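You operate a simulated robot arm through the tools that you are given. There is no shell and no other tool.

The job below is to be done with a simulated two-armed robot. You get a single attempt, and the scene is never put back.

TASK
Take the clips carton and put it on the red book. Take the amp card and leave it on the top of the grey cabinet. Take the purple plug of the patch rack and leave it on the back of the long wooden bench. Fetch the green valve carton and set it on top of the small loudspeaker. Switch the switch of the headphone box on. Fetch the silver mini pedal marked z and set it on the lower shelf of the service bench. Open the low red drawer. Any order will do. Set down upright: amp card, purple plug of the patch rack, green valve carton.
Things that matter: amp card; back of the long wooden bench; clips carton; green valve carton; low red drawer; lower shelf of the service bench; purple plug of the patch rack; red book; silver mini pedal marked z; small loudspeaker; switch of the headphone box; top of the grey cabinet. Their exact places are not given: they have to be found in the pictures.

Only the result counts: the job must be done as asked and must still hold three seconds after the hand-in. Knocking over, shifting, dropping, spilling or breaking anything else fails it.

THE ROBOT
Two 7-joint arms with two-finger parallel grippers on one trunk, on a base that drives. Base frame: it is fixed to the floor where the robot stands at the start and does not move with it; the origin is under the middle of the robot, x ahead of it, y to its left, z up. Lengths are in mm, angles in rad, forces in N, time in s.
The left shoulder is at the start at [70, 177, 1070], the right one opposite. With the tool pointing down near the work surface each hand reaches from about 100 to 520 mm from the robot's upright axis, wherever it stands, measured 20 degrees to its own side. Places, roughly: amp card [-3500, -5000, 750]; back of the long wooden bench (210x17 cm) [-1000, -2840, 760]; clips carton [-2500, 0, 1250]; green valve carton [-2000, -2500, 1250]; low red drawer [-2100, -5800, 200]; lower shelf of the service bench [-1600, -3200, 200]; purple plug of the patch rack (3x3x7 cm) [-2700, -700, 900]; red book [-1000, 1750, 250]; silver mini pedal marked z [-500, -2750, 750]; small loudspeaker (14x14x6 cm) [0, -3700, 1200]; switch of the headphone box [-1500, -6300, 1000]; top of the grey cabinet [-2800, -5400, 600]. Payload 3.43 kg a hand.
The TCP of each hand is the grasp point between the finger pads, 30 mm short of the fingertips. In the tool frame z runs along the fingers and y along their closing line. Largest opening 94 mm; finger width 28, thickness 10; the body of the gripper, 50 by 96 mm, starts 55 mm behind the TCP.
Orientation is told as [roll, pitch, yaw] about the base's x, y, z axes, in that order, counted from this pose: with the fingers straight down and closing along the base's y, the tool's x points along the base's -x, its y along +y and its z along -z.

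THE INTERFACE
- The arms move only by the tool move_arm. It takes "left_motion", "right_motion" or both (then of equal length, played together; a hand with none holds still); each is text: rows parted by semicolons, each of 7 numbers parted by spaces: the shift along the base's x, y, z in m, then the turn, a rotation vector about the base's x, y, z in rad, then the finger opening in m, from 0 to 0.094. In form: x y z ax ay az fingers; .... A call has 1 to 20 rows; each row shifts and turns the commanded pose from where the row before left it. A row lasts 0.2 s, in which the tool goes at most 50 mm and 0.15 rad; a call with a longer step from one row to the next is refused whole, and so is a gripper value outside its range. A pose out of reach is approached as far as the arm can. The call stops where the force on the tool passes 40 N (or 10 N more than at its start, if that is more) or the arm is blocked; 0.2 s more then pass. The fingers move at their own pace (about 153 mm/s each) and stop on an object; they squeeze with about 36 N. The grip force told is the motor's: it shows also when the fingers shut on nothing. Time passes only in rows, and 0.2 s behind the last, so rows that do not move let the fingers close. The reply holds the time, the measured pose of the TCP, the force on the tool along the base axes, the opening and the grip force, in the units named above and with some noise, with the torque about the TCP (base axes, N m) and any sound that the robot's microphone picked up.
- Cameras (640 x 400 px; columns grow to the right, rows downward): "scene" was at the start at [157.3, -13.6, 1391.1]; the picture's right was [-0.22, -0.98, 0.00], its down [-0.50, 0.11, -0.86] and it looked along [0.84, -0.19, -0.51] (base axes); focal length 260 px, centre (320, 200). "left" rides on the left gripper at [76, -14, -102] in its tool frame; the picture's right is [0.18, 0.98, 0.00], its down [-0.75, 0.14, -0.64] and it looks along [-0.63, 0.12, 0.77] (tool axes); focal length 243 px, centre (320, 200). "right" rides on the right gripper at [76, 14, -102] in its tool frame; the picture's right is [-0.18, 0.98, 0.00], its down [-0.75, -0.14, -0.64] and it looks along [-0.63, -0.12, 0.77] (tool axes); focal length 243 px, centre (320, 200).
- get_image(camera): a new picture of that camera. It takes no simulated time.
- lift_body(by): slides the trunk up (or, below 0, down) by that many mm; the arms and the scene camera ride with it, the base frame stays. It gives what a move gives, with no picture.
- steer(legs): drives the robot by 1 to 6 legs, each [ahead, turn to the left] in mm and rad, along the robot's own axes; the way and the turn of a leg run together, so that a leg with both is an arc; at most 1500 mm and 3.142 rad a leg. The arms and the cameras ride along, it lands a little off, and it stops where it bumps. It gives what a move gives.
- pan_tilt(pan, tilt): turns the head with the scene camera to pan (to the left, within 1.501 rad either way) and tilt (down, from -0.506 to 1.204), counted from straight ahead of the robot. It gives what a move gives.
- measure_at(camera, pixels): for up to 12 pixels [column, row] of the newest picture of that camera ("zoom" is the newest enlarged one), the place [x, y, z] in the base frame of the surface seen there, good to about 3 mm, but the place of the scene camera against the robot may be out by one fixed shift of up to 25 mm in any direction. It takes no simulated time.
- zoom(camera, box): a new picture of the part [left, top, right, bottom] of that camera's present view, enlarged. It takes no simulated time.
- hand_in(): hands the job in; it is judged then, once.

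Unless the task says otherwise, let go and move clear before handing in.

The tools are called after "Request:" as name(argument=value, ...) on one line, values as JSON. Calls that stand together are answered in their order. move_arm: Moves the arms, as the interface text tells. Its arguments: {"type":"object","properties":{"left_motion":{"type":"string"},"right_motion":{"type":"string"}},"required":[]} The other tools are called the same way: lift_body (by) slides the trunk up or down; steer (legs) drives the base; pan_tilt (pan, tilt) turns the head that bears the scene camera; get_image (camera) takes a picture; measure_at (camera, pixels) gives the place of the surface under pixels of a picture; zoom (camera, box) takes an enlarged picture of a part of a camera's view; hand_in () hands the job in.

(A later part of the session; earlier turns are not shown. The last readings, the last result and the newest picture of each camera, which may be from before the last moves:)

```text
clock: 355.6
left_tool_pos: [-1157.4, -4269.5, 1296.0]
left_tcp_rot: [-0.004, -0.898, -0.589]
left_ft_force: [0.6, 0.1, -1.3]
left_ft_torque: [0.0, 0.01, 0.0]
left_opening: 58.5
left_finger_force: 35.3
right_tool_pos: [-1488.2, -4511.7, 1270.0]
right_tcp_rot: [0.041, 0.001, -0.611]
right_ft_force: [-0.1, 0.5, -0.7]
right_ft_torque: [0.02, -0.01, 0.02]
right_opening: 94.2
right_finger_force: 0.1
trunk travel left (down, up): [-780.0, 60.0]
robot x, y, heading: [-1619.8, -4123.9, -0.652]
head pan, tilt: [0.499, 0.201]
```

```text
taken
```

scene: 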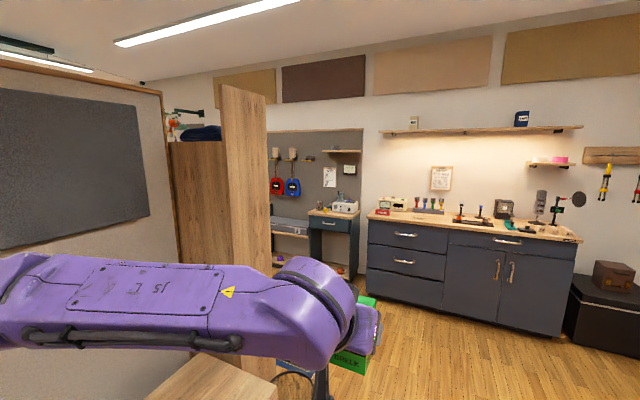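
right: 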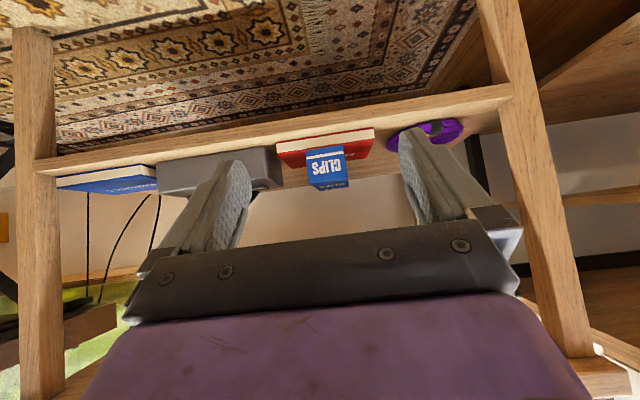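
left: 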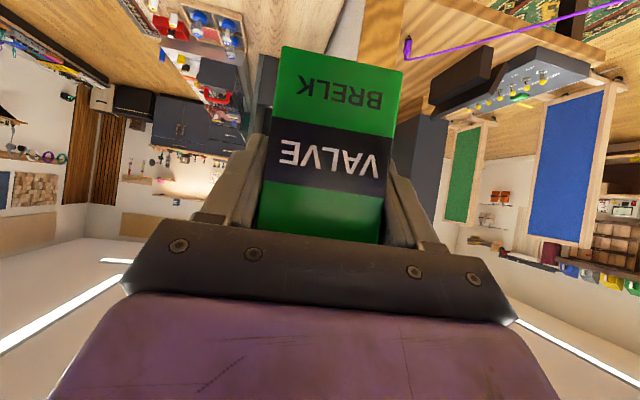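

Still seeing only the cabinet's side. Moving further along, checking the floor first.

Request:
pan_tilt(pan=0.1, tilt=0.7)

Request:
get_image(camera="scene")

Request:
measure_at(camera="scene", pixels=[[320, 150], [400, 100], [240, 200], [300, 250], [500, 200]])

```text
clock: 356.6
left_tool_pos: [-1157.0, -4269.7, 1294.1]
left_tcp_rot: [-0.004, -0.898, -0.588]
left_ft_force: [0.5, 0.7, -0.4]
left_ft_torque: [-0.02, -0.02, 0.01]
left_opening: 58.5
left_finger_force: 36.1
right_tool_pos: [-1489.0, -4512.5, 1269.0]
right_tcp_rot: [0.042, 0.0, -0.612]
right_ft_force: [-0.1, -0.1, -0.8]
right_ft_torque: [0.01, 0.01, 0.0]
right_opening: 94.0
right_finger_force: 0.1
trunk travel left (down, up): [-780.0, 60.0]
robot x, y, heading: [-1616.4, -4127.9, -0.653]
head pan, tilt: [0.099, 0.7]
```

```text
taken
```

scene: 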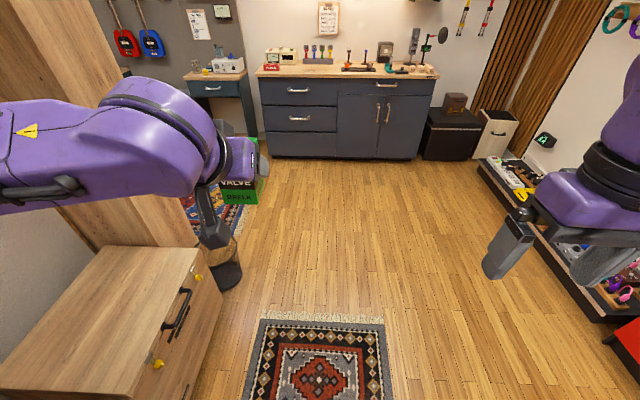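

```text
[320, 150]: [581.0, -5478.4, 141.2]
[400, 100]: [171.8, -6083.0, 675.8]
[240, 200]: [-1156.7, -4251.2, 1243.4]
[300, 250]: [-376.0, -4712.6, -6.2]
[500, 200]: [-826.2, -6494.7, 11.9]
```

Floor is clear ahead. Advancing 1300 mm and then looking back left at the cabinet's open side.

Request:
steer(legs=[[1300, 0]])

Request:
pan_tilt(pan=1.3, tilt=0.2)

Request:
get_image(camera="scene")

```text
clock: 363.2
left_tool_pos: [-106.2, -5092.2, 1295.2]
left_tcp_rot: [-0.003, -0.898, -0.602]
left_ft_force: [0.1, -0.1, -0.6]
left_ft_torque: [-0.01, 0.02, -0.03]
left_opening: 58.6
left_finger_force: 36.1
right_tool_pos: [-440.6, -5331.5, 1269.6]
right_tcp_rot: [0.041, 0.0, -0.627]
right_ft_force: [0.4, 0.3, -0.3]
right_ft_torque: [-0.01, -0.01, -0.02]
right_opening: 93.8
right_finger_force: 0.1
trunk travel left (down, up): [-780.0, 60.0]
robot x, y, heading: [-567.4, -4939.8, -0.664]
head pan, tilt: [0.099, 0.7]
```

```text
clock: 364.6
left_tool_pos: [-106.7, -5093.8, 1295.1]
left_tcp_rot: [-0.004, -0.898, -0.601]
left_ft_force: [0.1, 0.1, -1.3]
left_ft_torque: [0.02, -0.02, 0.04]
left_opening: 58.5
left_finger_force: 36.1
right_tool_pos: [-439.9, -5331.2, 1268.6]
right_tcp_rot: [0.039, -0.001, -0.626]
right_ft_force: [-0.9, -0.7, -0.5]
right_ft_torque: [0.01, 0.01, -0.01]
right_opening: 93.9
right_finger_force: 0.0
trunk travel left (down, up): [-780.0, 60.0]
robot x, y, heading: [-565.9, -4939.3, -0.668]
head pan, tilt: [1.3, 0.201]
```

```text
taken
```

scene: 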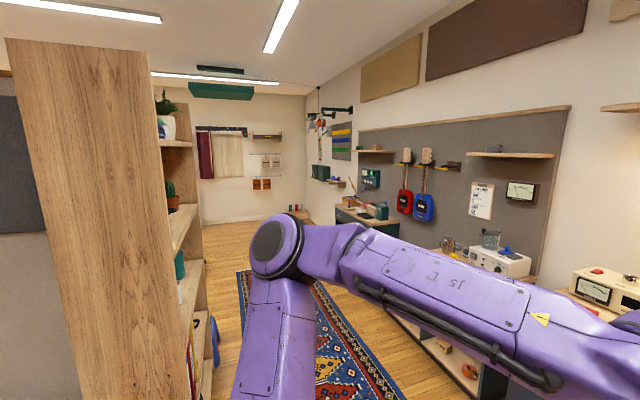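

The bookcase's shelves face east (seen at (180,200)). Measuring its corner to plan the way around.

Request:
measure_at(camera="scene", pixels=[[140, 150], [60, 200], [185, 240], [190, 200], [185, 280], [340, 340], [330, 240], [420, 240], [250, 270], [400, 310]])

```text
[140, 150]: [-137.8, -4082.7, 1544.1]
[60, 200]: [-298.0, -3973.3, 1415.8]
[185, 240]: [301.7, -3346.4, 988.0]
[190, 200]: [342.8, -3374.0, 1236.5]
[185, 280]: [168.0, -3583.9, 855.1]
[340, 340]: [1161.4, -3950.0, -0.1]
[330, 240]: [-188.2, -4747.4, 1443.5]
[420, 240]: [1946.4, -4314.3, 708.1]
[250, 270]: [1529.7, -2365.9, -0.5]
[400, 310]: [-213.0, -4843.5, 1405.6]
```

Bookcase front runs from (-138,-4083) to (342,-3374), facing east. Driving around to stand in front of it.

Request:
steer(legs=[[0, 0.86], [730, 0], [0, 0.72], [820, 0], [0, 1.4]])

Request:
pan_tilt(pan=0.1, tilt=0.3)

Request:
get_image(camera="scene")

```text
clock: 380.0
left_tool_pos: [214.8, -3949.2, 1294.8]
left_tcp_rot: [-0.004, -0.898, 2.35]
left_ft_force: [-0.6, -1.1, -0.9]
left_ft_torque: [0.03, -0.02, 0.01]
left_opening: 58.8
left_finger_force: 35.7
right_tool_pos: [589.0, -3778.1, 1268.3]
right_tcp_rot: [0.039, 0.0, 2.327]
right_ft_force: [-0.2, -0.2, -0.4]
right_ft_torque: [0.03, 0.0, 0.01]
right_opening: 93.9
right_finger_force: 0.1
trunk travel left (down, up): [-780.0, 60.0]
robot x, y, heading: [636.4, -4185.4, 2.286]
head pan, tilt: [1.3, 0.201]
```

```text
clock: 381.4
left_tool_pos: [213.7, -3948.6, 1295.3]
left_tcp_rot: [-0.003, -0.9, 2.35]
left_ft_force: [-0.3, -0.6, -0.6]
left_ft_torque: [0.02, -0.01, 0.0]
left_opening: 58.6
left_finger_force: 35.8
right_tool_pos: [588.4, -3777.4, 1270.9]
right_tcp_rot: [0.038, -0.001, 2.327]
right_ft_force: [0.5, -0.1, 0.2]
right_ft_torque: [-0.02, -0.05, 0.01]
right_opening: 94.0
right_finger_force: 0.0
trunk travel left (down, up): [-780.0, 60.0]
robot x, y, heading: [639.7, -4185.3, 2.289]
head pan, tilt: [0.099, 0.3]
```

```text
taken
```

scene: 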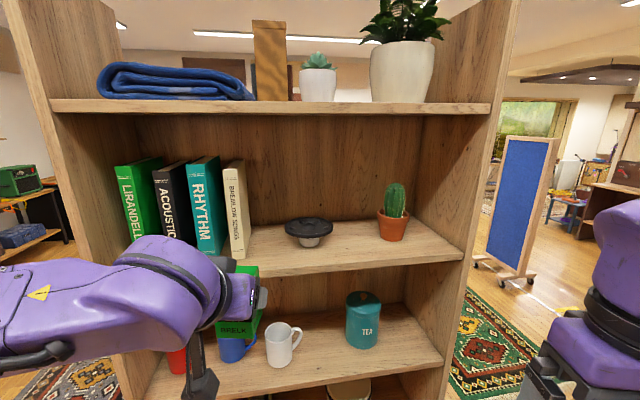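

The small loudspeaker is the black round driver at (310,228) on the middle shelf. Zooming and measuring.

Request:
zoom(camera="scene", box=[230, 170, 420, 290])

Request:
measure_at(camera="zoom", pixels=[[265, 190], [185, 190], [345, 195], [265, 168], [265, 210], [265, 240], [265, 180], [400, 180], [200, 290], [560, 290], [100, 200], [520, 200]])

```text
3.33 times, centred on (325, 230) of scene
```

zoom: 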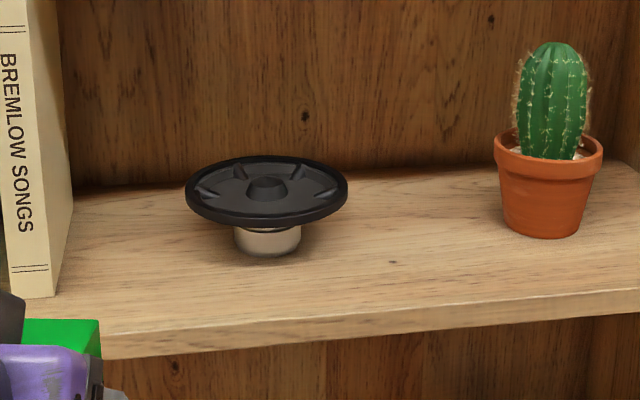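

```text
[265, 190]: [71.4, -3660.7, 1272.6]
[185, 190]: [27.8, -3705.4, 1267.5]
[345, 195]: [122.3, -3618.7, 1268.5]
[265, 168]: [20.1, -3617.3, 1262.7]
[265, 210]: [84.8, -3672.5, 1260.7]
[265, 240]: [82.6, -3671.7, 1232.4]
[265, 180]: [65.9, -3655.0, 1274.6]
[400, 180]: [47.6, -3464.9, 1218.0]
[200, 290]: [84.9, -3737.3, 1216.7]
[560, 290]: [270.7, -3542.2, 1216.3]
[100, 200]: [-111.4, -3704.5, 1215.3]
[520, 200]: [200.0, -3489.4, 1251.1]
```

The loudspeaker (centre ≈ (68,-3657), top ≈1277) sits ~60 mm behind the shelf edge, cactus to the right and books to the left. Raising the trunk and hand, aligning, and measuring with the hand camera.

Request:
lift_body(by=60)

Request:
steer(legs=[[0, -0.1]])

Request:
move_arm(left_motion="0 0 0.015 0 0 0 0.03; 0 0 0.015 0 0 0 0.03; 0 0 0 0 0 0 0.03")

Request:
get_image(camera="left")

Request:
get_image(camera="scene")

```text
clock: 382.4
left_tool_pos: [214.6, -3948.8, 1354.5]
left_tcp_rot: [-0.004, -0.896, 2.352]
left_ft_force: [0.5, -0.2, -0.8]
left_ft_torque: [0.0, 0.03, -0.02]
left_opening: 58.7
left_finger_force: 36.1
right_tool_pos: [588.6, -3777.3, 1328.4]
right_tcp_rot: [0.042, 0.0, 2.327]
right_ft_force: [-0.3, -0.5, 0.7]
right_ft_torque: [-0.03, 0.06, 0.02]
right_opening: 93.8
right_finger_force: 0.0
trunk travel left (down, up): [-840.0, 0.0]
robot x, y, heading: [642.8, -4181.0, 2.286]
head pan, tilt: [0.099, 0.3]
```

```text
clock: 383.3
left_tool_pos: [238.3, -3910.2, 1354.9]
left_tcp_rot: [-0.008, -0.897, 2.255]
left_ft_force: [0.4, -0.2, -0.6]
left_ft_torque: [0.02, -0.06, 0.03]
left_opening: 58.5
left_finger_force: 36.3
right_tool_pos: [625.7, -3777.0, 1329.5]
right_tcp_rot: [0.037, 0.0, 2.229]
right_ft_force: [-0.5, -0.1, -0.3]
right_ft_torque: [0.01, 0.0, -0.01]
right_opening: 93.9
right_finger_force: 0.1
trunk travel left (down, up): [-840.0, 0.0]
robot x, y, heading: [634.5, -4180.4, 2.186]
head pan, tilt: [0.099, 0.3]
```

```text
clock: 384.1
left_tool_pos: [241.9, -3906.4, 1385.2]
left_tcp_rot: [-0.004, -0.897, 2.252]
left_ft_force: [0.1, 0.0, -0.5]
left_ft_torque: [0.02, 0.02, 0.01]
left_opening: 58.6
left_finger_force: 36.2
right_tool_pos: [630.0, -3774.1, 1329.7]
right_tcp_rot: [0.041, 0.0, 2.231]
right_ft_force: [0.2, -0.2, 0.3]
right_ft_torque: [0.01, 0.04, 0.02]
right_opening: 94.0
right_finger_force: 0.0
trunk travel left (down, up): [-840.0, 0.0]
robot x, y, heading: [638.2, -4181.1, 2.186]
head pan, tilt: [0.099, 0.3]
```

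```text
taken
```

left: 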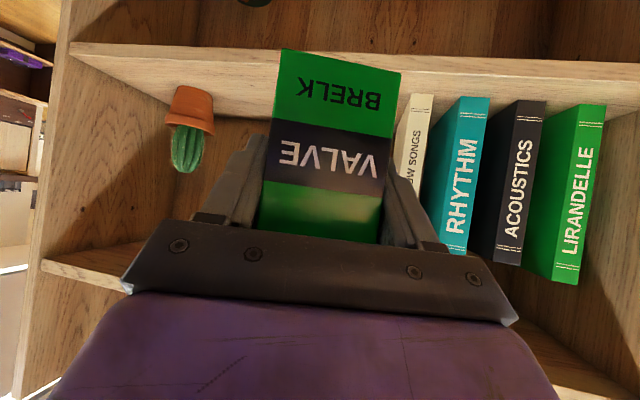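

```text
taken
```

scene: 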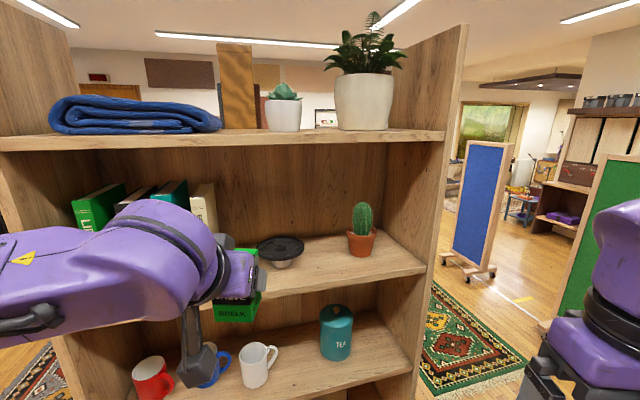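

The carton hides the speaker in the hand view, so I'll calibrate the scene camera against the hand camera using the cactus pot and the cream book.

Request:
measure_at(camera="left", pixels=[[190, 100], [175, 92], [205, 95], [190, 118], [428, 97], [412, 96], [128, 62], [480, 100]])

Request:
zoom(camera="scene", box=[180, 170, 440, 300])

Request:
zoom(camera="left", box=[60, 30, 300, 180])

```text
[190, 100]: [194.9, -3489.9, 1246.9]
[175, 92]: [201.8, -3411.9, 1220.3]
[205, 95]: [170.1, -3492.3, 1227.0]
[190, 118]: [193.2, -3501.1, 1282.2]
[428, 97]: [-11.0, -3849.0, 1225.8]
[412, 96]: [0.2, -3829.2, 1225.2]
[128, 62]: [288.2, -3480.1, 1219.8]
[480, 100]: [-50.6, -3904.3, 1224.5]
```

```text
2.46 times, centred on (310, 235) of scene
```

zoom: 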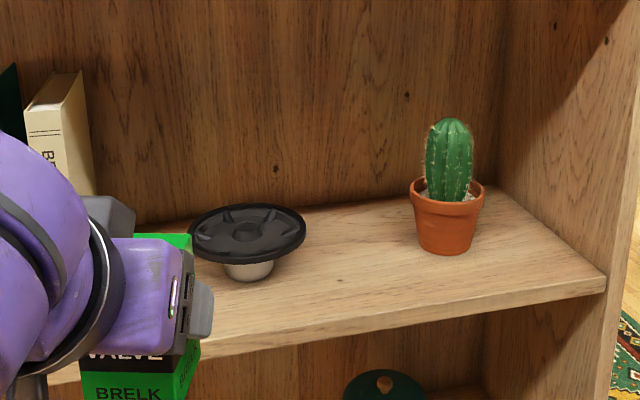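

```text
2.67 times, centred on (180, 105) of left
```

zoom: 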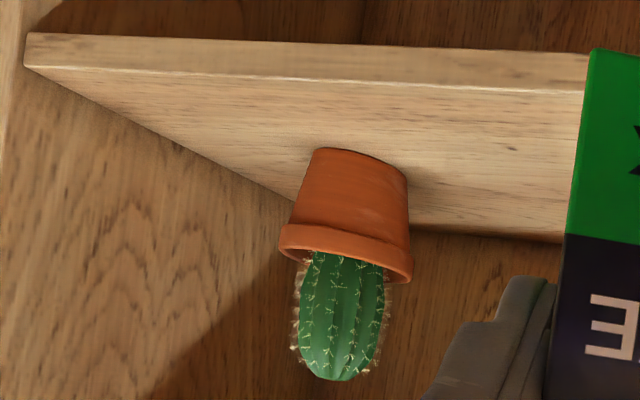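

Request:
measure_at(camera="scene", pixels=[[361.6, 245], [351, 245], [373, 245], [259, 244], [303, 246], [280, 247], [280, 258], [280, 238], [361, 250], [282, 265], [424, 270]])

Request:
measure_at(camera="left", pixels=[[191, 103], [179, 103], [205, 105], [191, 96], [71, 48]])

```text
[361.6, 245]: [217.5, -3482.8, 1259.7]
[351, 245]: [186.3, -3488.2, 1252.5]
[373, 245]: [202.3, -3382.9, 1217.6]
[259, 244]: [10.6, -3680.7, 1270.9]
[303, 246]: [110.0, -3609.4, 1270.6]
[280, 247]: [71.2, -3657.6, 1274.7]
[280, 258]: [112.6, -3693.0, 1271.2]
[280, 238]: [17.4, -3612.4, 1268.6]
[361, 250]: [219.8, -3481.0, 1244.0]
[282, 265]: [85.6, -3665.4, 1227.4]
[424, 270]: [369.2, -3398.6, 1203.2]
```

```text
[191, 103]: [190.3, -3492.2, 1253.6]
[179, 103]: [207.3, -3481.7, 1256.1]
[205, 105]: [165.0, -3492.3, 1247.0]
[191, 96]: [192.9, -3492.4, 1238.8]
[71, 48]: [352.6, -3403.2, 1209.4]
```

Offset confirmed as a fixed (+17,+6,-3) in base axes. True speaker centre ≈ (49,-3659), top ≈1278. Checking the upper shelf's height, then driving 160 mm forward.

Request:
measure_at(camera="scene", pixels=[[250, 150], [300, 138], [205, 200], [195, 220]])

Request:
steer(legs=[[160, 0]])

Request:
get_image(camera="left")

Request:
get_image(camera="scene")

```text
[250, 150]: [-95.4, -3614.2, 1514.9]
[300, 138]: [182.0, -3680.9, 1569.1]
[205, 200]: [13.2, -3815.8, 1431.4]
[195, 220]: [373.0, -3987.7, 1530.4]
```

```text
clock: 385.5
left_tool_pos: [149.5, -3778.3, 1385.8]
left_tcp_rot: [-0.004, -0.901, 2.254]
left_ft_force: [-0.6, 0.5, -0.7]
left_ft_torque: [0.0, -0.03, -0.01]
left_opening: 58.7
left_finger_force: 35.6
right_tool_pos: [536.6, -3644.7, 1329.9]
right_tcp_rot: [0.04, -0.001, 2.229]
right_ft_force: [0.6, 0.2, 0.4]
right_ft_torque: [0.03, 0.01, 0.0]
right_opening: 94.0
right_finger_force: 0.0
trunk travel left (down, up): [-840.0, 0.0]
robot x, y, heading: [543.4, -4054.6, 2.187]
head pan, tilt: [0.099, 0.3]
```

```text
taken
```

left: 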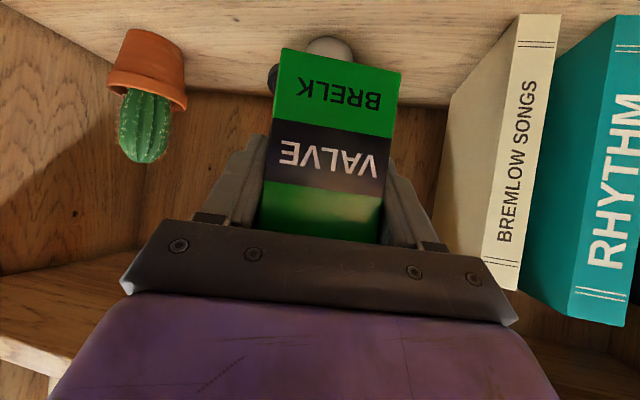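

```text
taken
```

scene: 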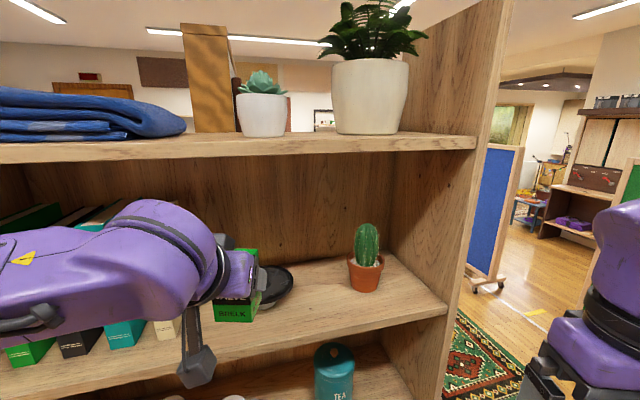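

The silver magnet of the speaker shows behind the carton (330,45). Using it to verify the speaker centre.

Request:
measure_at(camera="left", pixels=[[330, 44], [345, 48], [310, 44], [273, 75], [325, 41], [180, 60], [470, 100], [455, 90]])

Request:
zoom(camera="left", box=[220, 10, 420, 130])

```text
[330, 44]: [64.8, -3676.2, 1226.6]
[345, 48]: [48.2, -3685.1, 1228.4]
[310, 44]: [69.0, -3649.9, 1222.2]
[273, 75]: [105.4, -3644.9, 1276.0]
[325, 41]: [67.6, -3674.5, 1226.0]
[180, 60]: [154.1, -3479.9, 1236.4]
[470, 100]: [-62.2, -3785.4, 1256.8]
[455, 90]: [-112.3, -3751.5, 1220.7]
```

```text
3.20 times, centred on (320, 70) of left
```

zoom: 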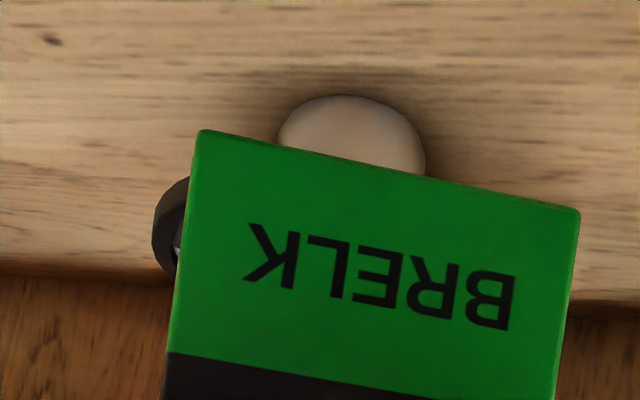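

Magnet centre gives (47,-3654), consistent. Moving the carton over the speaker centre.

Request:
move_arm(left_motion="-0.0195 0.0234 -0.002 0 0 0 0.03; -0.0195 0.0234 -0.003 0 0 0 0.03; -0.0195 0.0234 -0.005 0 0 0 0.03; -0.0195 0.0234 -0.005 0 0 0 0.03; -0.0195 0.0234 -0.005 0 0 0 0.03; 0 0 0 0 0 0 0.03")

Request:
get_image(camera="left")

Request:
zoom(camera="scene", box=[140, 180, 400, 340])

```text
clock: 386.9
left_tool_pos: [49.4, -3657.6, 1366.5]
left_tcp_rot: [-0.006, -0.899, 2.252]
left_ft_force: [-0.3, -0.5, -0.8]
left_ft_torque: [-0.01, 0.02, -0.02]
left_opening: 58.7
left_finger_force: 36.2
right_tool_pos: [534.3, -3642.3, 1329.9]
right_tcp_rot: [0.04, -0.001, 2.23]
right_ft_force: [-0.3, 0.3, -1.1]
right_ft_torque: [0.04, -0.03, -0.01]
right_opening: 94.0
right_finger_force: 0.3
trunk travel left (down, up): [-840.0, 0.0]
robot x, y, heading: [544.4, -4048.8, 2.19]
head pan, tilt: [0.099, 0.3]
```

```text
taken
```

left: 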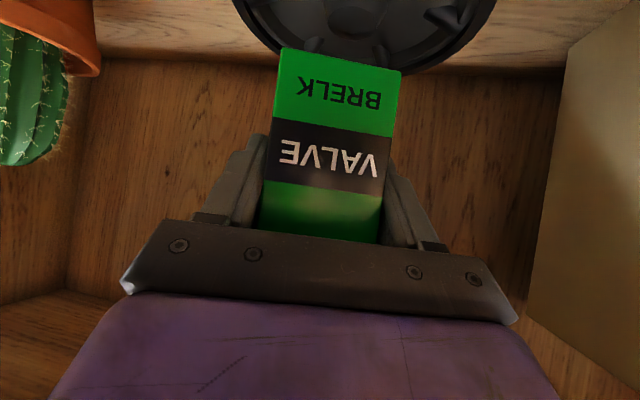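

```text
2.46 times, centred on (270, 260) of scene
```

zoom: 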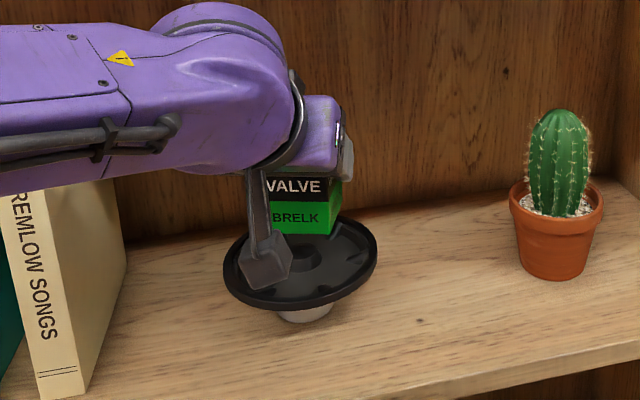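

Now the speaker's cone is visible beyond the carton (355,15). Measuring its centre with the hand camera.

Request:
measure_at(camera="left", pixels=[[355, 12], [340, 5], [372, 8], [355, 28], [240, 10], [490, 12], [430, 68], [285, 62], [340, 58]])

```text
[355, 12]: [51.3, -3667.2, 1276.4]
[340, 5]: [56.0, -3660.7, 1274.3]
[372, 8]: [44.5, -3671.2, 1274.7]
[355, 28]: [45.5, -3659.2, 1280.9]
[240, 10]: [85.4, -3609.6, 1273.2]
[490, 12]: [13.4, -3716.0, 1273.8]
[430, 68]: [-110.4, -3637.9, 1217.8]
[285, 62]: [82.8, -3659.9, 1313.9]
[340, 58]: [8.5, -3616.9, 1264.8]
```

Speaker centre ≈ (49,-3663); the carton centre is ~11 mm too deep, so shifting back and lowering.

Request:
move_arm(left_motion="0.002 -0.005 0 0 0 0 0.03; 0.0015 -0.005 0 0 0 0 0.03; 0 0 -0.008 0 0 0 0.03; 0 0 -0.008 0 0 0 0.03; 0 0 -0.005 0 0 0 0.03; 0 0 0 0 0 0 0.03")

Request:
get_image(camera="left")

Request:
zoom(camera="scene", box=[180, 190, 360, 320])

```text
clock: 388.3
left_tool_pos: [52.0, -3667.6, 1343.4]
left_tcp_rot: [-0.004, -0.898, 2.255]
left_ft_force: [-0.3, -0.6, -1.1]
left_ft_torque: [0.03, -0.02, -0.02]
left_opening: 58.4
left_finger_force: 35.5
right_tool_pos: [533.8, -3642.9, 1328.3]
right_tcp_rot: [0.041, 0.002, 2.228]
right_ft_force: [0.0, 0.9, 0.6]
right_ft_torque: [0.04, -0.01, 0.06]
right_opening: 94.0
right_finger_force: 0.0
trunk travel left (down, up): [-840.0, 0.0]
robot x, y, heading: [546.7, -4048.8, 2.185]
head pan, tilt: [0.099, 0.3]
```

```text
taken
```

left: 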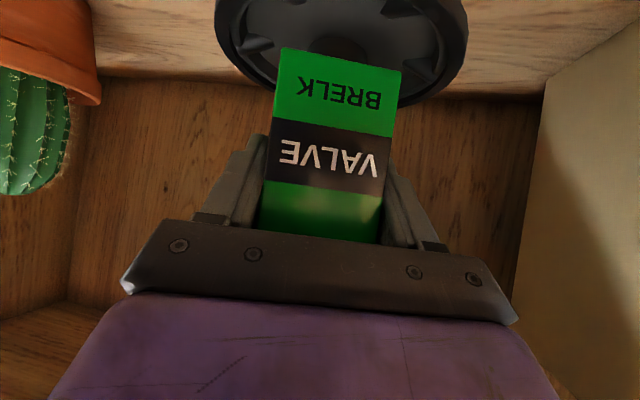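

```text
3.08 times, centred on (270, 255) of scene
```

zoom: 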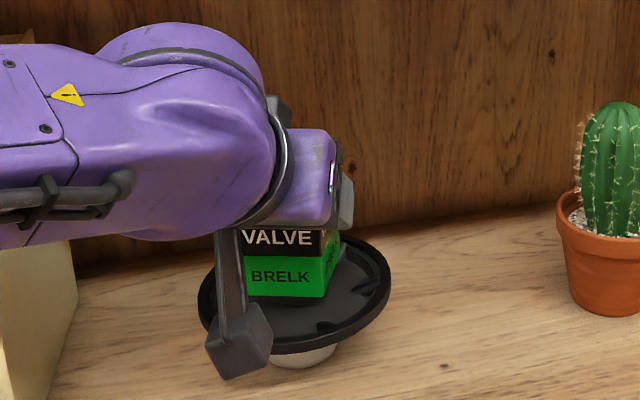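

Carton hovers just above the cone. Lowering in 2 mm steps to contact.

Request:
move_arm(left_motion="0 0 -0.002 0 0 0 0.03; 0 0 -0.002 0 0 0 0.03; 0 0 0 0 0 0 0.03")

```text
clock: 389.1
left_tool_pos: [52.3, -3666.7, 1338.9]
left_tcp_rot: [-0.005, -0.899, 2.253]
left_ft_force: [-0.1, 0.5, -0.8]
left_ft_torque: [0.0, 0.01, -0.01]
left_opening: 58.9
left_finger_force: 36.0
right_tool_pos: [533.1, -3642.0, 1329.5]
right_tcp_rot: [0.04, 0.0, 2.229]
right_ft_force: [0.1, -1.2, 0.3]
right_ft_torque: [0.01, 0.0, 0.02]
right_opening: 94.0
right_finger_force: 0.0
trunk travel left (down, up): [-840.0, 0.0]
robot x, y, heading: [544.4, -4050.9, 2.194]
head pan, tilt: [0.099, 0.3]
```

Request:
move_arm(left_motion="0 0 -0.0015 0 0 0 0.03; 0 0 -0.0015 0 0 0 0.03; 0 0 0 0 0 0 0.03")

```text
clock: 389.9
left_tool_pos: [51.1, -3667.5, 1336.7]
left_tcp_rot: [-0.004, -0.9, 2.254]
left_ft_force: [-0.4, -0.2, -0.5]
left_ft_torque: [0.03, -0.01, 0.02]
left_opening: 59.0
left_finger_force: 36.3
right_tool_pos: [534.5, -3641.4, 1328.4]
right_tcp_rot: [0.04, 0.001, 2.229]
right_ft_force: [0.5, 0.4, -0.6]
right_ft_torque: [0.02, -0.03, 0.0]
right_opening: 93.9
right_finger_force: 0.0
trunk travel left (down, up): [-840.0, 0.0]
robot x, y, heading: [546.2, -4051.7, 2.187]
head pan, tilt: [0.099, 0.3]
```

No contact yet; continuing.

Request:
move_arm(left_motion="0 0 -0.0015 0 0 0 0.03; 0 0 -0.0015 0 0 0 0.03; 0 0 0 0 0 0 0.03")

Request:
zoom(camera="scene", box=[180, 190, 360, 320])

```text
clock: 390.7
left_tool_pos: [52.9, -3668.5, 1333.8]
left_tcp_rot: [-0.004, -0.899, 2.253]
left_ft_force: [0.0, 0.2, -0.4]
left_ft_torque: [0.02, -0.03, -0.03]
left_opening: 58.7
left_finger_force: 36.5
right_tool_pos: [534.8, -3641.6, 1330.6]
right_tcp_rot: [0.041, -0.001, 2.227]
right_ft_force: [-0.3, 0.9, 0.3]
right_ft_torque: [-0.01, 0.0, -0.02]
right_opening: 94.1
right_finger_force: 0.0
trunk travel left (down, up): [-840.0, 0.0]
robot x, y, heading: [542.7, -4047.1, 2.189]
head pan, tilt: [0.099, 0.3]
```

```text
3.08 times, centred on (270, 255) of scene
```

zoom: 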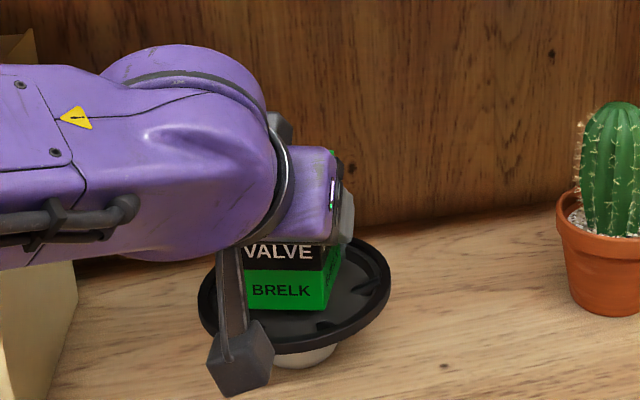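

Still free; lowering further with force watch.

Request:
move_arm(left_motion="0 0 -0.0015 0 0 0 0.03; 0 0 -0.0015 0 0 0 0.03; 0 0 -0.0015 0 0 0 0.03; 0 0 0 0 0 0 0.03")

```text
clock: 391.7
left_tool_pos: [53.4, -3668.1, 1329.5]
left_tcp_rot: [-0.003, -0.899, 2.253]
left_ft_force: [-0.8, 0.9, -0.3]
left_ft_torque: [-0.01, 0.01, 0.02]
left_opening: 58.5
left_finger_force: 36.2
right_tool_pos: [533.8, -3642.1, 1328.6]
right_tcp_rot: [0.042, 0.001, 2.229]
right_ft_force: [-0.4, -0.3, -0.3]
right_ft_torque: [-0.01, -0.01, 0.01]
right_opening: 94.2
right_finger_force: 0.0
trunk travel left (down, up): [-840.0, 0.0]
robot x, y, heading: [543.8, -4051.5, 2.19]
head pan, tilt: [0.099, 0.3]
```

Request:
get_image(camera="left")

Request:
measure_at(camera="left", pixels=[[284, 52], [340, 64], [396, 76], [270, 40], [420, 60], [340, 30], [250, 30], [440, 45]])

Request:
zoom(camera="left", box=[200, 0, 480, 120])

```text
taken
```

left: 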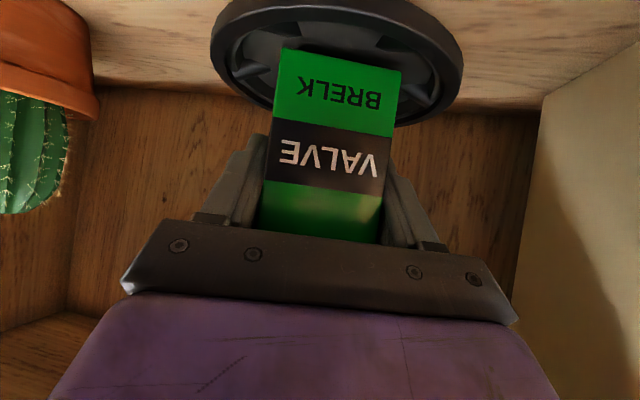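

```text
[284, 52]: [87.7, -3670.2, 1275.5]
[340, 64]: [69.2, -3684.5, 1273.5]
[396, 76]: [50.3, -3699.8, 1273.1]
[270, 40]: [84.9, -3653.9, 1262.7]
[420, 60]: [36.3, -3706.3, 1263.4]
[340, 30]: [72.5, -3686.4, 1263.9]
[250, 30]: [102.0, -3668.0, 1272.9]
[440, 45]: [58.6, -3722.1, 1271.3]
```

```text
2.29 times, centred on (340, 60) of left
```

zoom: 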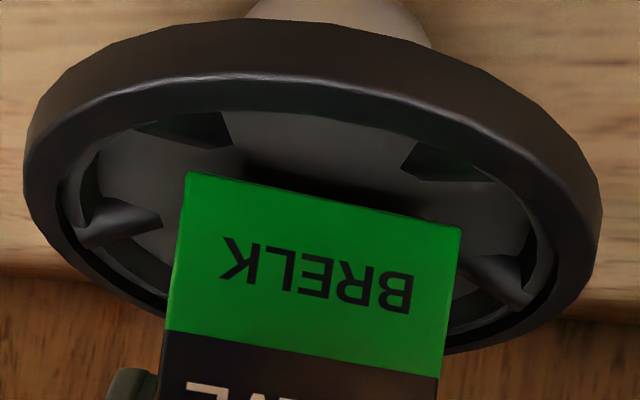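

Carton bottom is at ~1272, inside the rim and centred within ~2 mm, but not yet touching. Lowering a little more.

Request:
move_arm(left_motion="0 0 -0.0015 0 0 0 0.03; 0 0 -0.0015 0 0 0 0.03; 0 0 0 0 0 0 0.03")

```text
clock: 392.5
left_tool_pos: [53.2, -3667.8, 1326.3]
left_tcp_rot: [-0.005, -0.897, 2.255]
left_ft_force: [-0.6, -0.2, -1.8]
left_ft_torque: [0.01, 0.01, 0.0]
left_opening: 58.7
left_finger_force: 36.0
right_tool_pos: [533.5, -3642.8, 1329.2]
right_tcp_rot: [0.039, -0.001, 2.231]
right_ft_force: [-0.5, -0.8, 0.0]
right_ft_torque: [0.01, 0.0, 0.04]
right_opening: 94.1
right_finger_force: 0.1
trunk travel left (down, up): [-840.0, 0.0]
robot x, y, heading: [542.0, -4052.3, 2.188]
head pan, tilt: [0.099, 0.3]
```

Request:
move_arm(left_motion="0 0 -0.0015 0 0 0 0.03; 0 0 -0.0015 0 0 0 0.03; 0 0 0 0 0 0 0.03")

Request:
get_image(camera="left")

Request:
measure_at(camera="left", pixels=[[284, 52], [340, 64], [396, 76], [340, 45], [300, 40], [380, 55]])

```text
clock: 393.3
left_tool_pos: [53.0, -3667.4, 1322.7]
left_tcp_rot: [-0.006, -0.899, 2.253]
left_ft_force: [0.8, 0.6, -0.9]
left_ft_torque: [0.01, -0.02, 0.01]
left_opening: 58.5
left_finger_force: 36.7
right_tool_pos: [534.7, -3641.4, 1329.9]
right_tcp_rot: [0.04, -0.001, 2.229]
right_ft_force: [1.1, 0.9, -0.4]
right_ft_torque: [-0.02, 0.01, 0.02]
right_opening: 94.1
right_finger_force: 0.1
trunk travel left (down, up): [-840.0, 0.0]
robot x, y, heading: [539.4, -4050.0, 2.188]
head pan, tilt: [0.099, 0.3]
```

```text
taken
```

left: 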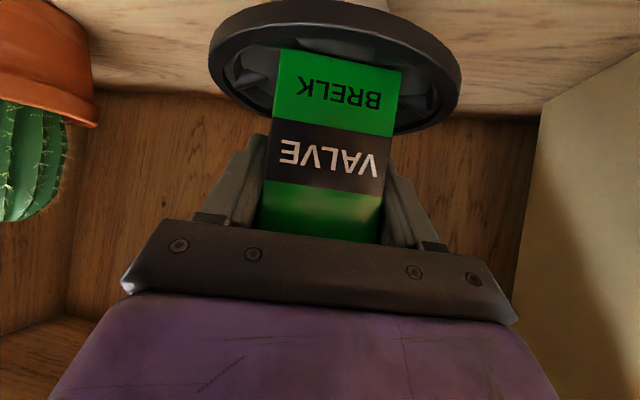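

```text
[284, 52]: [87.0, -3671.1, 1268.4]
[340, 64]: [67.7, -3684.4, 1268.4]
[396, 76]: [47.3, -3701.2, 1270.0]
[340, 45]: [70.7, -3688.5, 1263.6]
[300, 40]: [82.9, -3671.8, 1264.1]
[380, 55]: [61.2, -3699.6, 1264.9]
```

Bottom ≈1266, cone surface ≈1264. A few more 1 mm steps.

Request:
move_arm(left_motion="0 0 -0.001 0 0 0 0.03; 0 0 -0.001 0 0 0 0.03; 0 0 -0.001 0 0 0 0.03; 0 0 0 0 0 0 0.03")

```text
clock: 394.3
left_tool_pos: [52.5, -3668.1, 1320.3]
left_tcp_rot: [-0.004, -0.898, 2.251]
left_ft_force: [0.5, 0.2, -0.6]
left_ft_torque: [0.02, 0.02, -0.02]
left_opening: 58.6
left_finger_force: 35.8
right_tool_pos: [534.5, -3642.3, 1328.6]
right_tcp_rot: [0.039, 0.001, 2.229]
right_ft_force: [0.3, 0.3, 0.5]
right_ft_torque: [0.01, 0.01, 0.01]
right_opening: 94.3
right_finger_force: 0.1
trunk travel left (down, up): [-840.0, 0.0]
robot x, y, heading: [543.3, -4049.1, 2.189]
head pan, tilt: [0.099, 0.3]
```

Request:
move_arm(left_motion="0 0 -0.001 0 0 0 0.03; 0 0 -0.001 0 0 0 0.03; 0 0 -0.001 0 0 0 0.03; 0 0 0 0 0 0 0.03")

Request:
zoom(camera="scene", box=[180, 190, 360, 320])

Request:
zoom(camera="left", box=[200, 0, 480, 120])

```text
clock: 395.3
left_tool_pos: [53.6, -3668.4, 1318.5]
left_tcp_rot: [-0.002, -0.899, 2.254]
left_ft_force: [-0.4, -0.4, 0.0]
left_ft_torque: [0.0, 0.05, -0.02]
left_opening: 58.8
left_finger_force: 36.3
right_tool_pos: [533.8, -3642.6, 1328.6]
right_tcp_rot: [0.04, 0.0, 2.229]
right_ft_force: [-0.3, -0.5, 0.6]
right_ft_torque: [0.0, 0.02, 0.0]
right_opening: 94.0
right_finger_force: 0.0
trunk travel left (down, up): [-840.0, 0.0]
robot x, y, heading: [540.3, -4051.9, 2.187]
head pan, tilt: [0.099, 0.3]
```

```text
3.08 times, centred on (270, 255) of scene
```

zoom: 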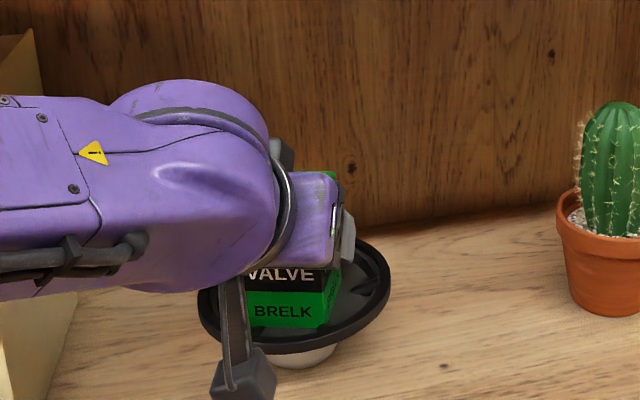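

```text
2.29 times, centred on (340, 60) of left
```

zoom: 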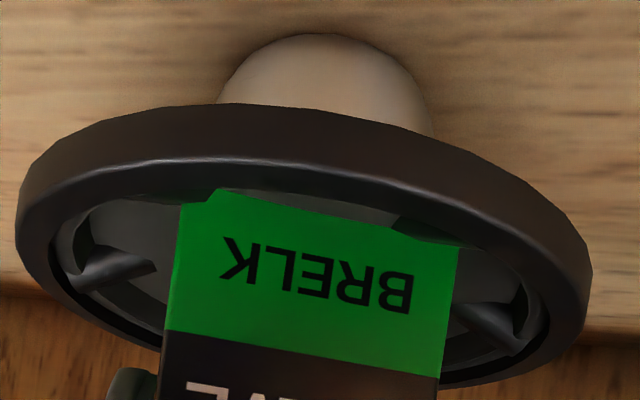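

Visually the carton is nestling into the cone with no contact force yet; continuing slowly until real contact.

Request:
move_arm(left_motion="0 0 -0.001 0 0 0 0.03; 0 0 -0.001 0 0 0 0.03; 0 0 -0.001 0 0 0 0.03; 0 0 0 0 0 0 0.03")

```text
clock: 396.3
left_tool_pos: [53.0, -3668.0, 1317.8]
left_tcp_rot: [-0.005, -0.903, 2.254]
left_ft_force: [-4.3, 2.9, 18.0]
left_ft_torque: [0.02, 0.44, -0.07]
left_opening: 58.9
left_finger_force: 35.9
right_tool_pos: [535.1, -3643.0, 1330.5]
right_tcp_rot: [0.041, 0.0, 2.23]
right_ft_force: [0.1, 0.2, -0.4]
right_ft_torque: [-0.01, 0.01, -0.01]
right_opening: 94.1
right_finger_force: 0.1
trunk travel left (down, up): [-840.0, 0.0]
robot x, y, heading: [542.6, -4053.3, 2.184]
head pan, tilt: [0.099, 0.3]
```

Contact (18 N at z 1317.8). Relaxing 1 mm and releasing.

Request:
move_arm(left_motion="0 0 0.0012 0 0 0 0.03; 0 0 0 0 0 0 0.062; 0 0 0 0 0 0 0.07; 0 0 0 0 0 0 0.08; 0 0 0 0 0 0 0.08")

Request:
get_image(camera="left")

Request:
zoom(camera="scene", box=[180, 190, 360, 320])

```text
clock: 397.5
left_tool_pos: [53.7, -3669.0, 1315.7]
left_tcp_rot: [-0.002, -0.897, 2.254]
left_ft_force: [0.2, -0.3, 0.0]
left_ft_torque: [0.02, 0.0, -0.01]
left_opening: 80.2
left_finger_force: 0.2
right_tool_pos: [533.1, -3642.2, 1329.6]
right_tcp_rot: [0.041, -0.001, 2.228]
right_ft_force: [0.1, -1.0, 0.1]
right_ft_torque: [0.02, 0.0, -0.02]
right_opening: 94.0
right_finger_force: 0.1
trunk travel left (down, up): [-840.0, 0.0]
robot x, y, heading: [544.4, -4051.5, 2.19]
head pan, tilt: [0.099, 0.3]
```

```text
taken
```

left: 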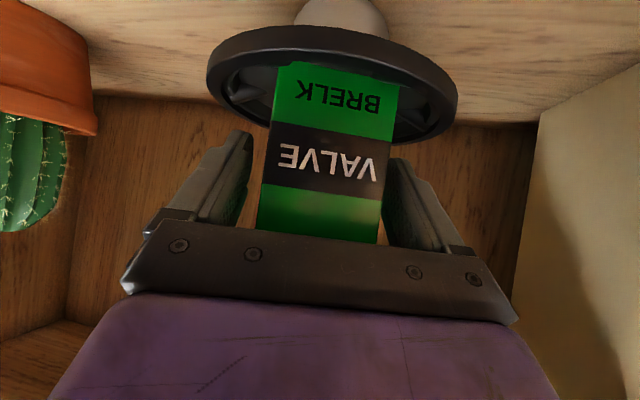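

```text
3.08 times, centred on (270, 255) of scene
```

zoom: 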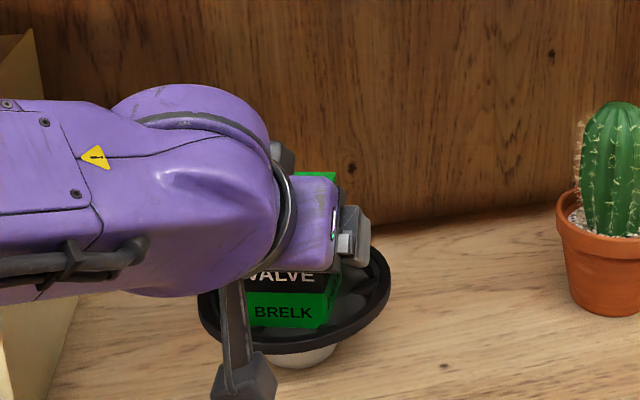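

Released and it stands upright. Retreating back-up along the finger axis.

Request:
move_arm(left_motion="0.005 -0.006 0.0062 0 0 0 0.08; 0.0099 -0.0122 0.0124 0 0 0 0.08; 0.0099 -0.0122 0.0124 0 0 0 0.08; 0.0099 -0.0122 0.0124 0 0 0 0.08; 0.0099 -0.0122 0.0124 0 0 0 0.08; 0.0099 -0.0122 0.0124 0 0 0 0.08; 0.0099 -0.0122 0.008 0 0 0 0.08; 0 0 0 0 0 0 0.08")

Request:
get_image(camera="left")

Request:
get_image(camera="scene")

```text
clock: 399.3
left_tool_pos: [118.0, -3749.3, 1390.5]
left_tcp_rot: [-0.003, -0.899, 2.254]
left_ft_force: [0.1, -0.1, 0.0]
left_ft_torque: [0.02, 0.02, 0.02]
left_opening: 80.2
left_finger_force: 0.1
right_tool_pos: [534.0, -3642.0, 1328.5]
right_tcp_rot: [0.041, -0.001, 2.228]
right_ft_force: [0.5, 0.1, 0.3]
right_ft_torque: [-0.01, 0.02, 0.0]
right_opening: 93.8
right_finger_force: 0.2
trunk travel left (down, up): [-840.0, 0.0]
robot x, y, heading: [542.8, -4054.1, 2.193]
head pan, tilt: [0.099, 0.3]
```

```text
taken
```

left: 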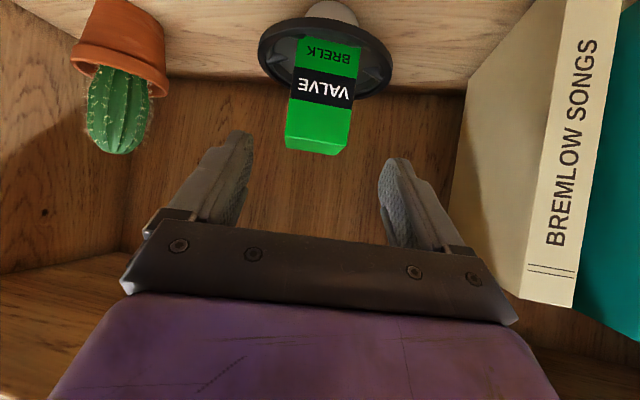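

```text
taken
```

scene: 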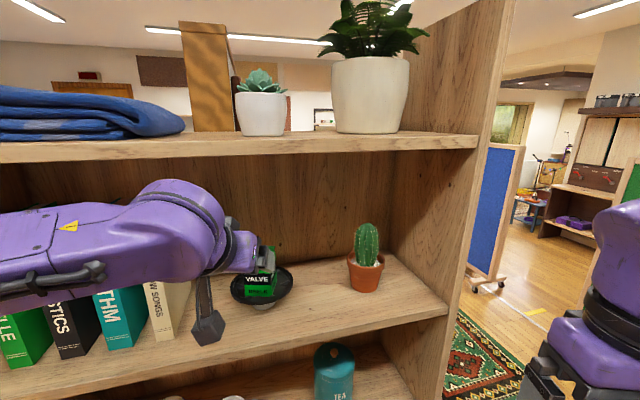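

Green VALVE carton stands on the loudspeaker. Backing away and resetting the left hand to a neutral pose.

Request:
steer(legs=[[-320, 0]])

Request:
move_arm(left_motion="0.008 -0.01 0 -0.1163 -0.0948 0 0.08; 0.008 -0.01 0 -0.1163 -0.0948 0 0.08; 0.008 -0.01 0 -0.1163 -0.0948 0 0.08; 0.008 -0.01 0 -0.1163 -0.0948 0 0.08; 0.008 -0.01 0 -0.1163 -0.0948 0 0.08; 0.008 -0.01 0 -0.1163 -0.0948 0 0.08; 0.008 -0.01 0 0 0 0 0.08; 0.008 -0.01 0 0 0 0 0.08; 0 0 0 0 0 0 0.08")

Request:
lift_body(by=-190)

```text
clock: 401.5
left_tool_pos: [301.8, -4004.8, 1391.4]
left_tcp_rot: [-0.002, -0.897, 2.247]
left_ft_force: [-0.1, -0.9, 1.2]
left_ft_torque: [0.03, -0.05, -0.03]
left_opening: 80.4
left_finger_force: 0.1
right_tool_pos: [719.3, -3901.6, 1329.4]
right_tcp_rot: [0.039, 0.003, 2.223]
right_ft_force: [0.3, -0.6, -0.9]
right_ft_torque: [-0.05, 0.0, -0.02]
right_opening: 94.0
right_finger_force: 0.1
trunk travel left (down, up): [-840.0, 0.0]
robot x, y, heading: [724.9, -4312.1, 2.18]
head pan, tilt: [0.099, 0.3]
```

```text
clock: 403.5
left_tool_pos: [368.9, -4086.0, 1391.1]
left_tcp_rot: [-0.009, 0.002, 2.248]
left_ft_force: [-0.9, -0.3, 0.7]
left_ft_torque: [-0.02, 0.04, 0.05]
left_opening: 80.0
left_finger_force: 0.1
right_tool_pos: [721.7, -3902.6, 1328.9]
right_tcp_rot: [0.04, -0.001, 2.223]
right_ft_force: [0.4, -0.8, 0.0]
right_ft_torque: [0.0, 0.03, -0.02]
right_opening: 94.0
right_finger_force: 0.1
trunk travel left (down, up): [-840.0, 0.0]
robot x, y, heading: [727.4, -4313.6, 2.178]
head pan, tilt: [0.099, 0.3]
```

```text
clock: 405.5
left_tool_pos: [368.2, -4086.0, 1201.5]
left_tcp_rot: [-0.011, 0.002, 2.249]
left_ft_force: [-0.4, 0.9, 0.2]
left_ft_torque: [-0.01, -0.01, -0.03]
left_opening: 80.2
left_finger_force: 0.0
right_tool_pos: [720.9, -3903.1, 1139.0]
right_tcp_rot: [0.038, 0.0, 2.222]
right_ft_force: [-0.5, -0.1, -1.0]
right_ft_torque: [0.0, 0.02, 0.01]
right_opening: 93.9
right_finger_force: 0.1
trunk travel left (down, up): [-650.0, 190.0]
robot x, y, heading: [727.7, -4307.4, 2.185]
head pan, tilt: [0.099, 0.3]
```

Heading to the south-west area for the headphone box, red drawer, grey cabinet and amp card.

Request:
steer(legs=[[0, 1.66], [760, 0], [0, -0.37], [1100, 0]])

Request:
pan_tilt(pan=0.5, tilt=0.35)

Request:
get_image(camera="scene")

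Request:
pan_tilt(pan=-0.5, tilt=0.35)

Request:
get_image(camera="scene")

```text
clock: 420.0
left_tool_pos: [-1143.3, -5505.7, 1202.3]
left_tcp_rot: [-0.012, 0.002, -2.684]
left_ft_force: [0.3, 0.0, -0.1]
left_ft_torque: [-0.01, 0.02, 0.01]
left_opening: 80.0
left_finger_force: 0.2
right_tool_pos: [-1242.8, -5122.7, 1139.5]
right_tcp_rot: [0.04, -0.001, -2.712]
right_ft_force: [1.0, 0.6, -0.5]
right_ft_torque: [0.01, 0.02, 0.01]
right_opening: 93.9
right_finger_force: 0.0
trunk travel left (down, up): [-650.0, 190.0]
robot x, y, heading: [-842.9, -5207.6, -2.755]
head pan, tilt: [0.099, 0.3]
```

```text
clock: 420.8
left_tool_pos: [-1144.5, -5506.7, 1201.3]
left_tcp_rot: [-0.009, 0.001, -2.686]
left_ft_force: [0.0, -0.5, 0.5]
left_ft_torque: [0.03, 0.02, -0.01]
left_opening: 80.2
left_finger_force: 0.1
right_tool_pos: [-1243.9, -5122.0, 1139.5]
right_tcp_rot: [0.041, 0.0, -2.713]
right_ft_force: [0.0, -1.2, 0.3]
right_ft_torque: [0.02, 0.01, 0.01]
right_opening: 93.7
right_finger_force: 0.1
trunk travel left (down, up): [-650.0, 190.0]
robot x, y, heading: [-845.5, -5205.4, -2.754]
head pan, tilt: [0.499, 0.351]
```

```text
taken
```

scene: 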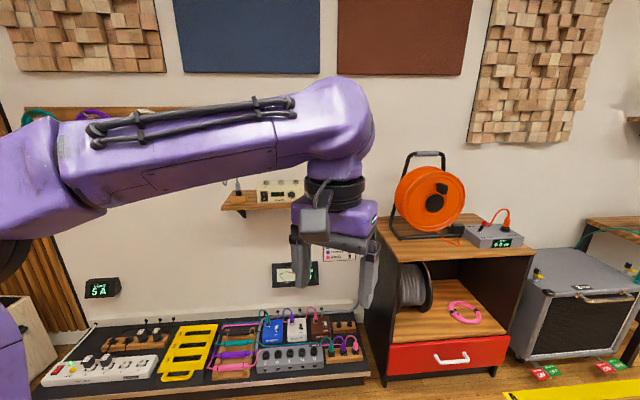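

```text
clock: 422.1
left_tool_pos: [-1143.8, -5506.4, 1201.1]
left_tcp_rot: [-0.011, 0.001, -2.686]
left_ft_force: [0.3, 0.3, -0.4]
left_ft_torque: [-0.01, 0.01, -0.03]
left_opening: 80.1
left_finger_force: 0.1
right_tool_pos: [-1244.5, -5122.2, 1138.7]
right_tcp_rot: [0.04, 0.0, -2.714]
right_ft_force: [-0.6, -0.7, 0.2]
right_ft_torque: [-0.02, -0.01, -0.01]
right_opening: 94.0
right_finger_force: 0.0
trunk travel left (down, up): [-650.0, 190.0]
robot x, y, heading: [-846.7, -5203.9, -2.756]
head pan, tilt: [-0.499, 0.351]
```

```text
taken
```

scene: 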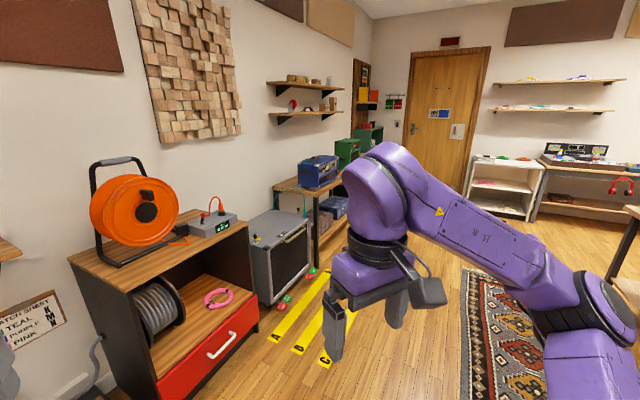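

First view shows the headphone box on the wall shelf (272,192) and the red drawer at (445,355) in the cabinet with the orange reel; the grey speaker cabinet is next to it. Zooming on the headphone box.

Request:
pan_tilt(pan=0.6, tilt=0.35)

Request:
zoom(camera="scene", box=[200, 130, 400, 270])

Request:
get_image(camera="scene")

```text
clock: 423.4
left_tool_pos: [-1142.9, -5506.0, 1201.6]
left_tcp_rot: [-0.011, 0.002, -2.685]
left_ft_force: [-0.2, -0.6, -0.3]
left_ft_torque: [-0.01, 0.0, -0.01]
left_opening: 79.9
left_finger_force: 0.0
right_tool_pos: [-1244.1, -5122.0, 1138.0]
right_tcp_rot: [0.04, 0.0, -2.71]
right_ft_force: [-0.6, -0.4, 0.6]
right_ft_torque: [-0.04, 0.0, 0.0]
right_opening: 93.9
right_finger_force: 0.0
trunk travel left (down, up): [-650.0, 190.0]
robot x, y, heading: [-844.8, -5204.2, -2.75]
head pan, tilt: [0.6, 0.351]
```

```text
2.86 times, centred on (300, 200) of scene
```

zoom: 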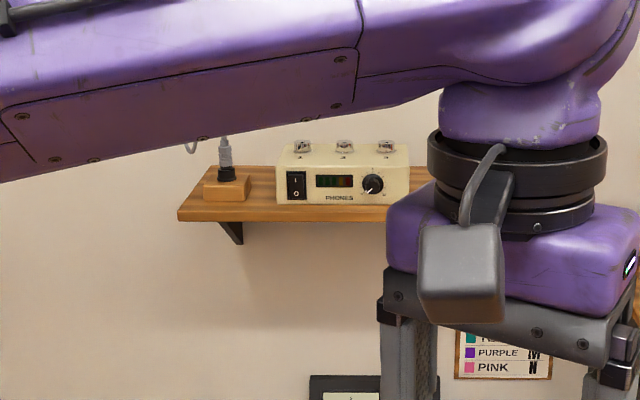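

```text
taken
```

scene: 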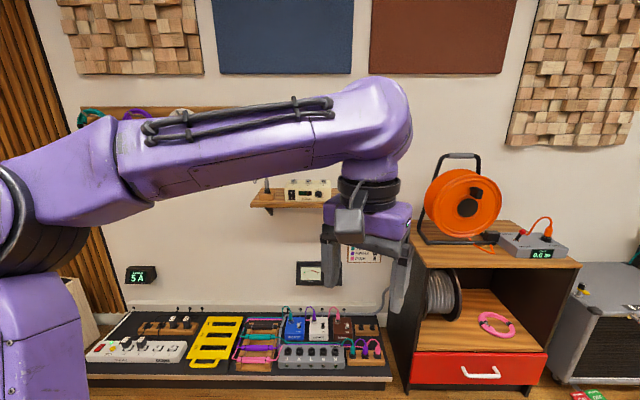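

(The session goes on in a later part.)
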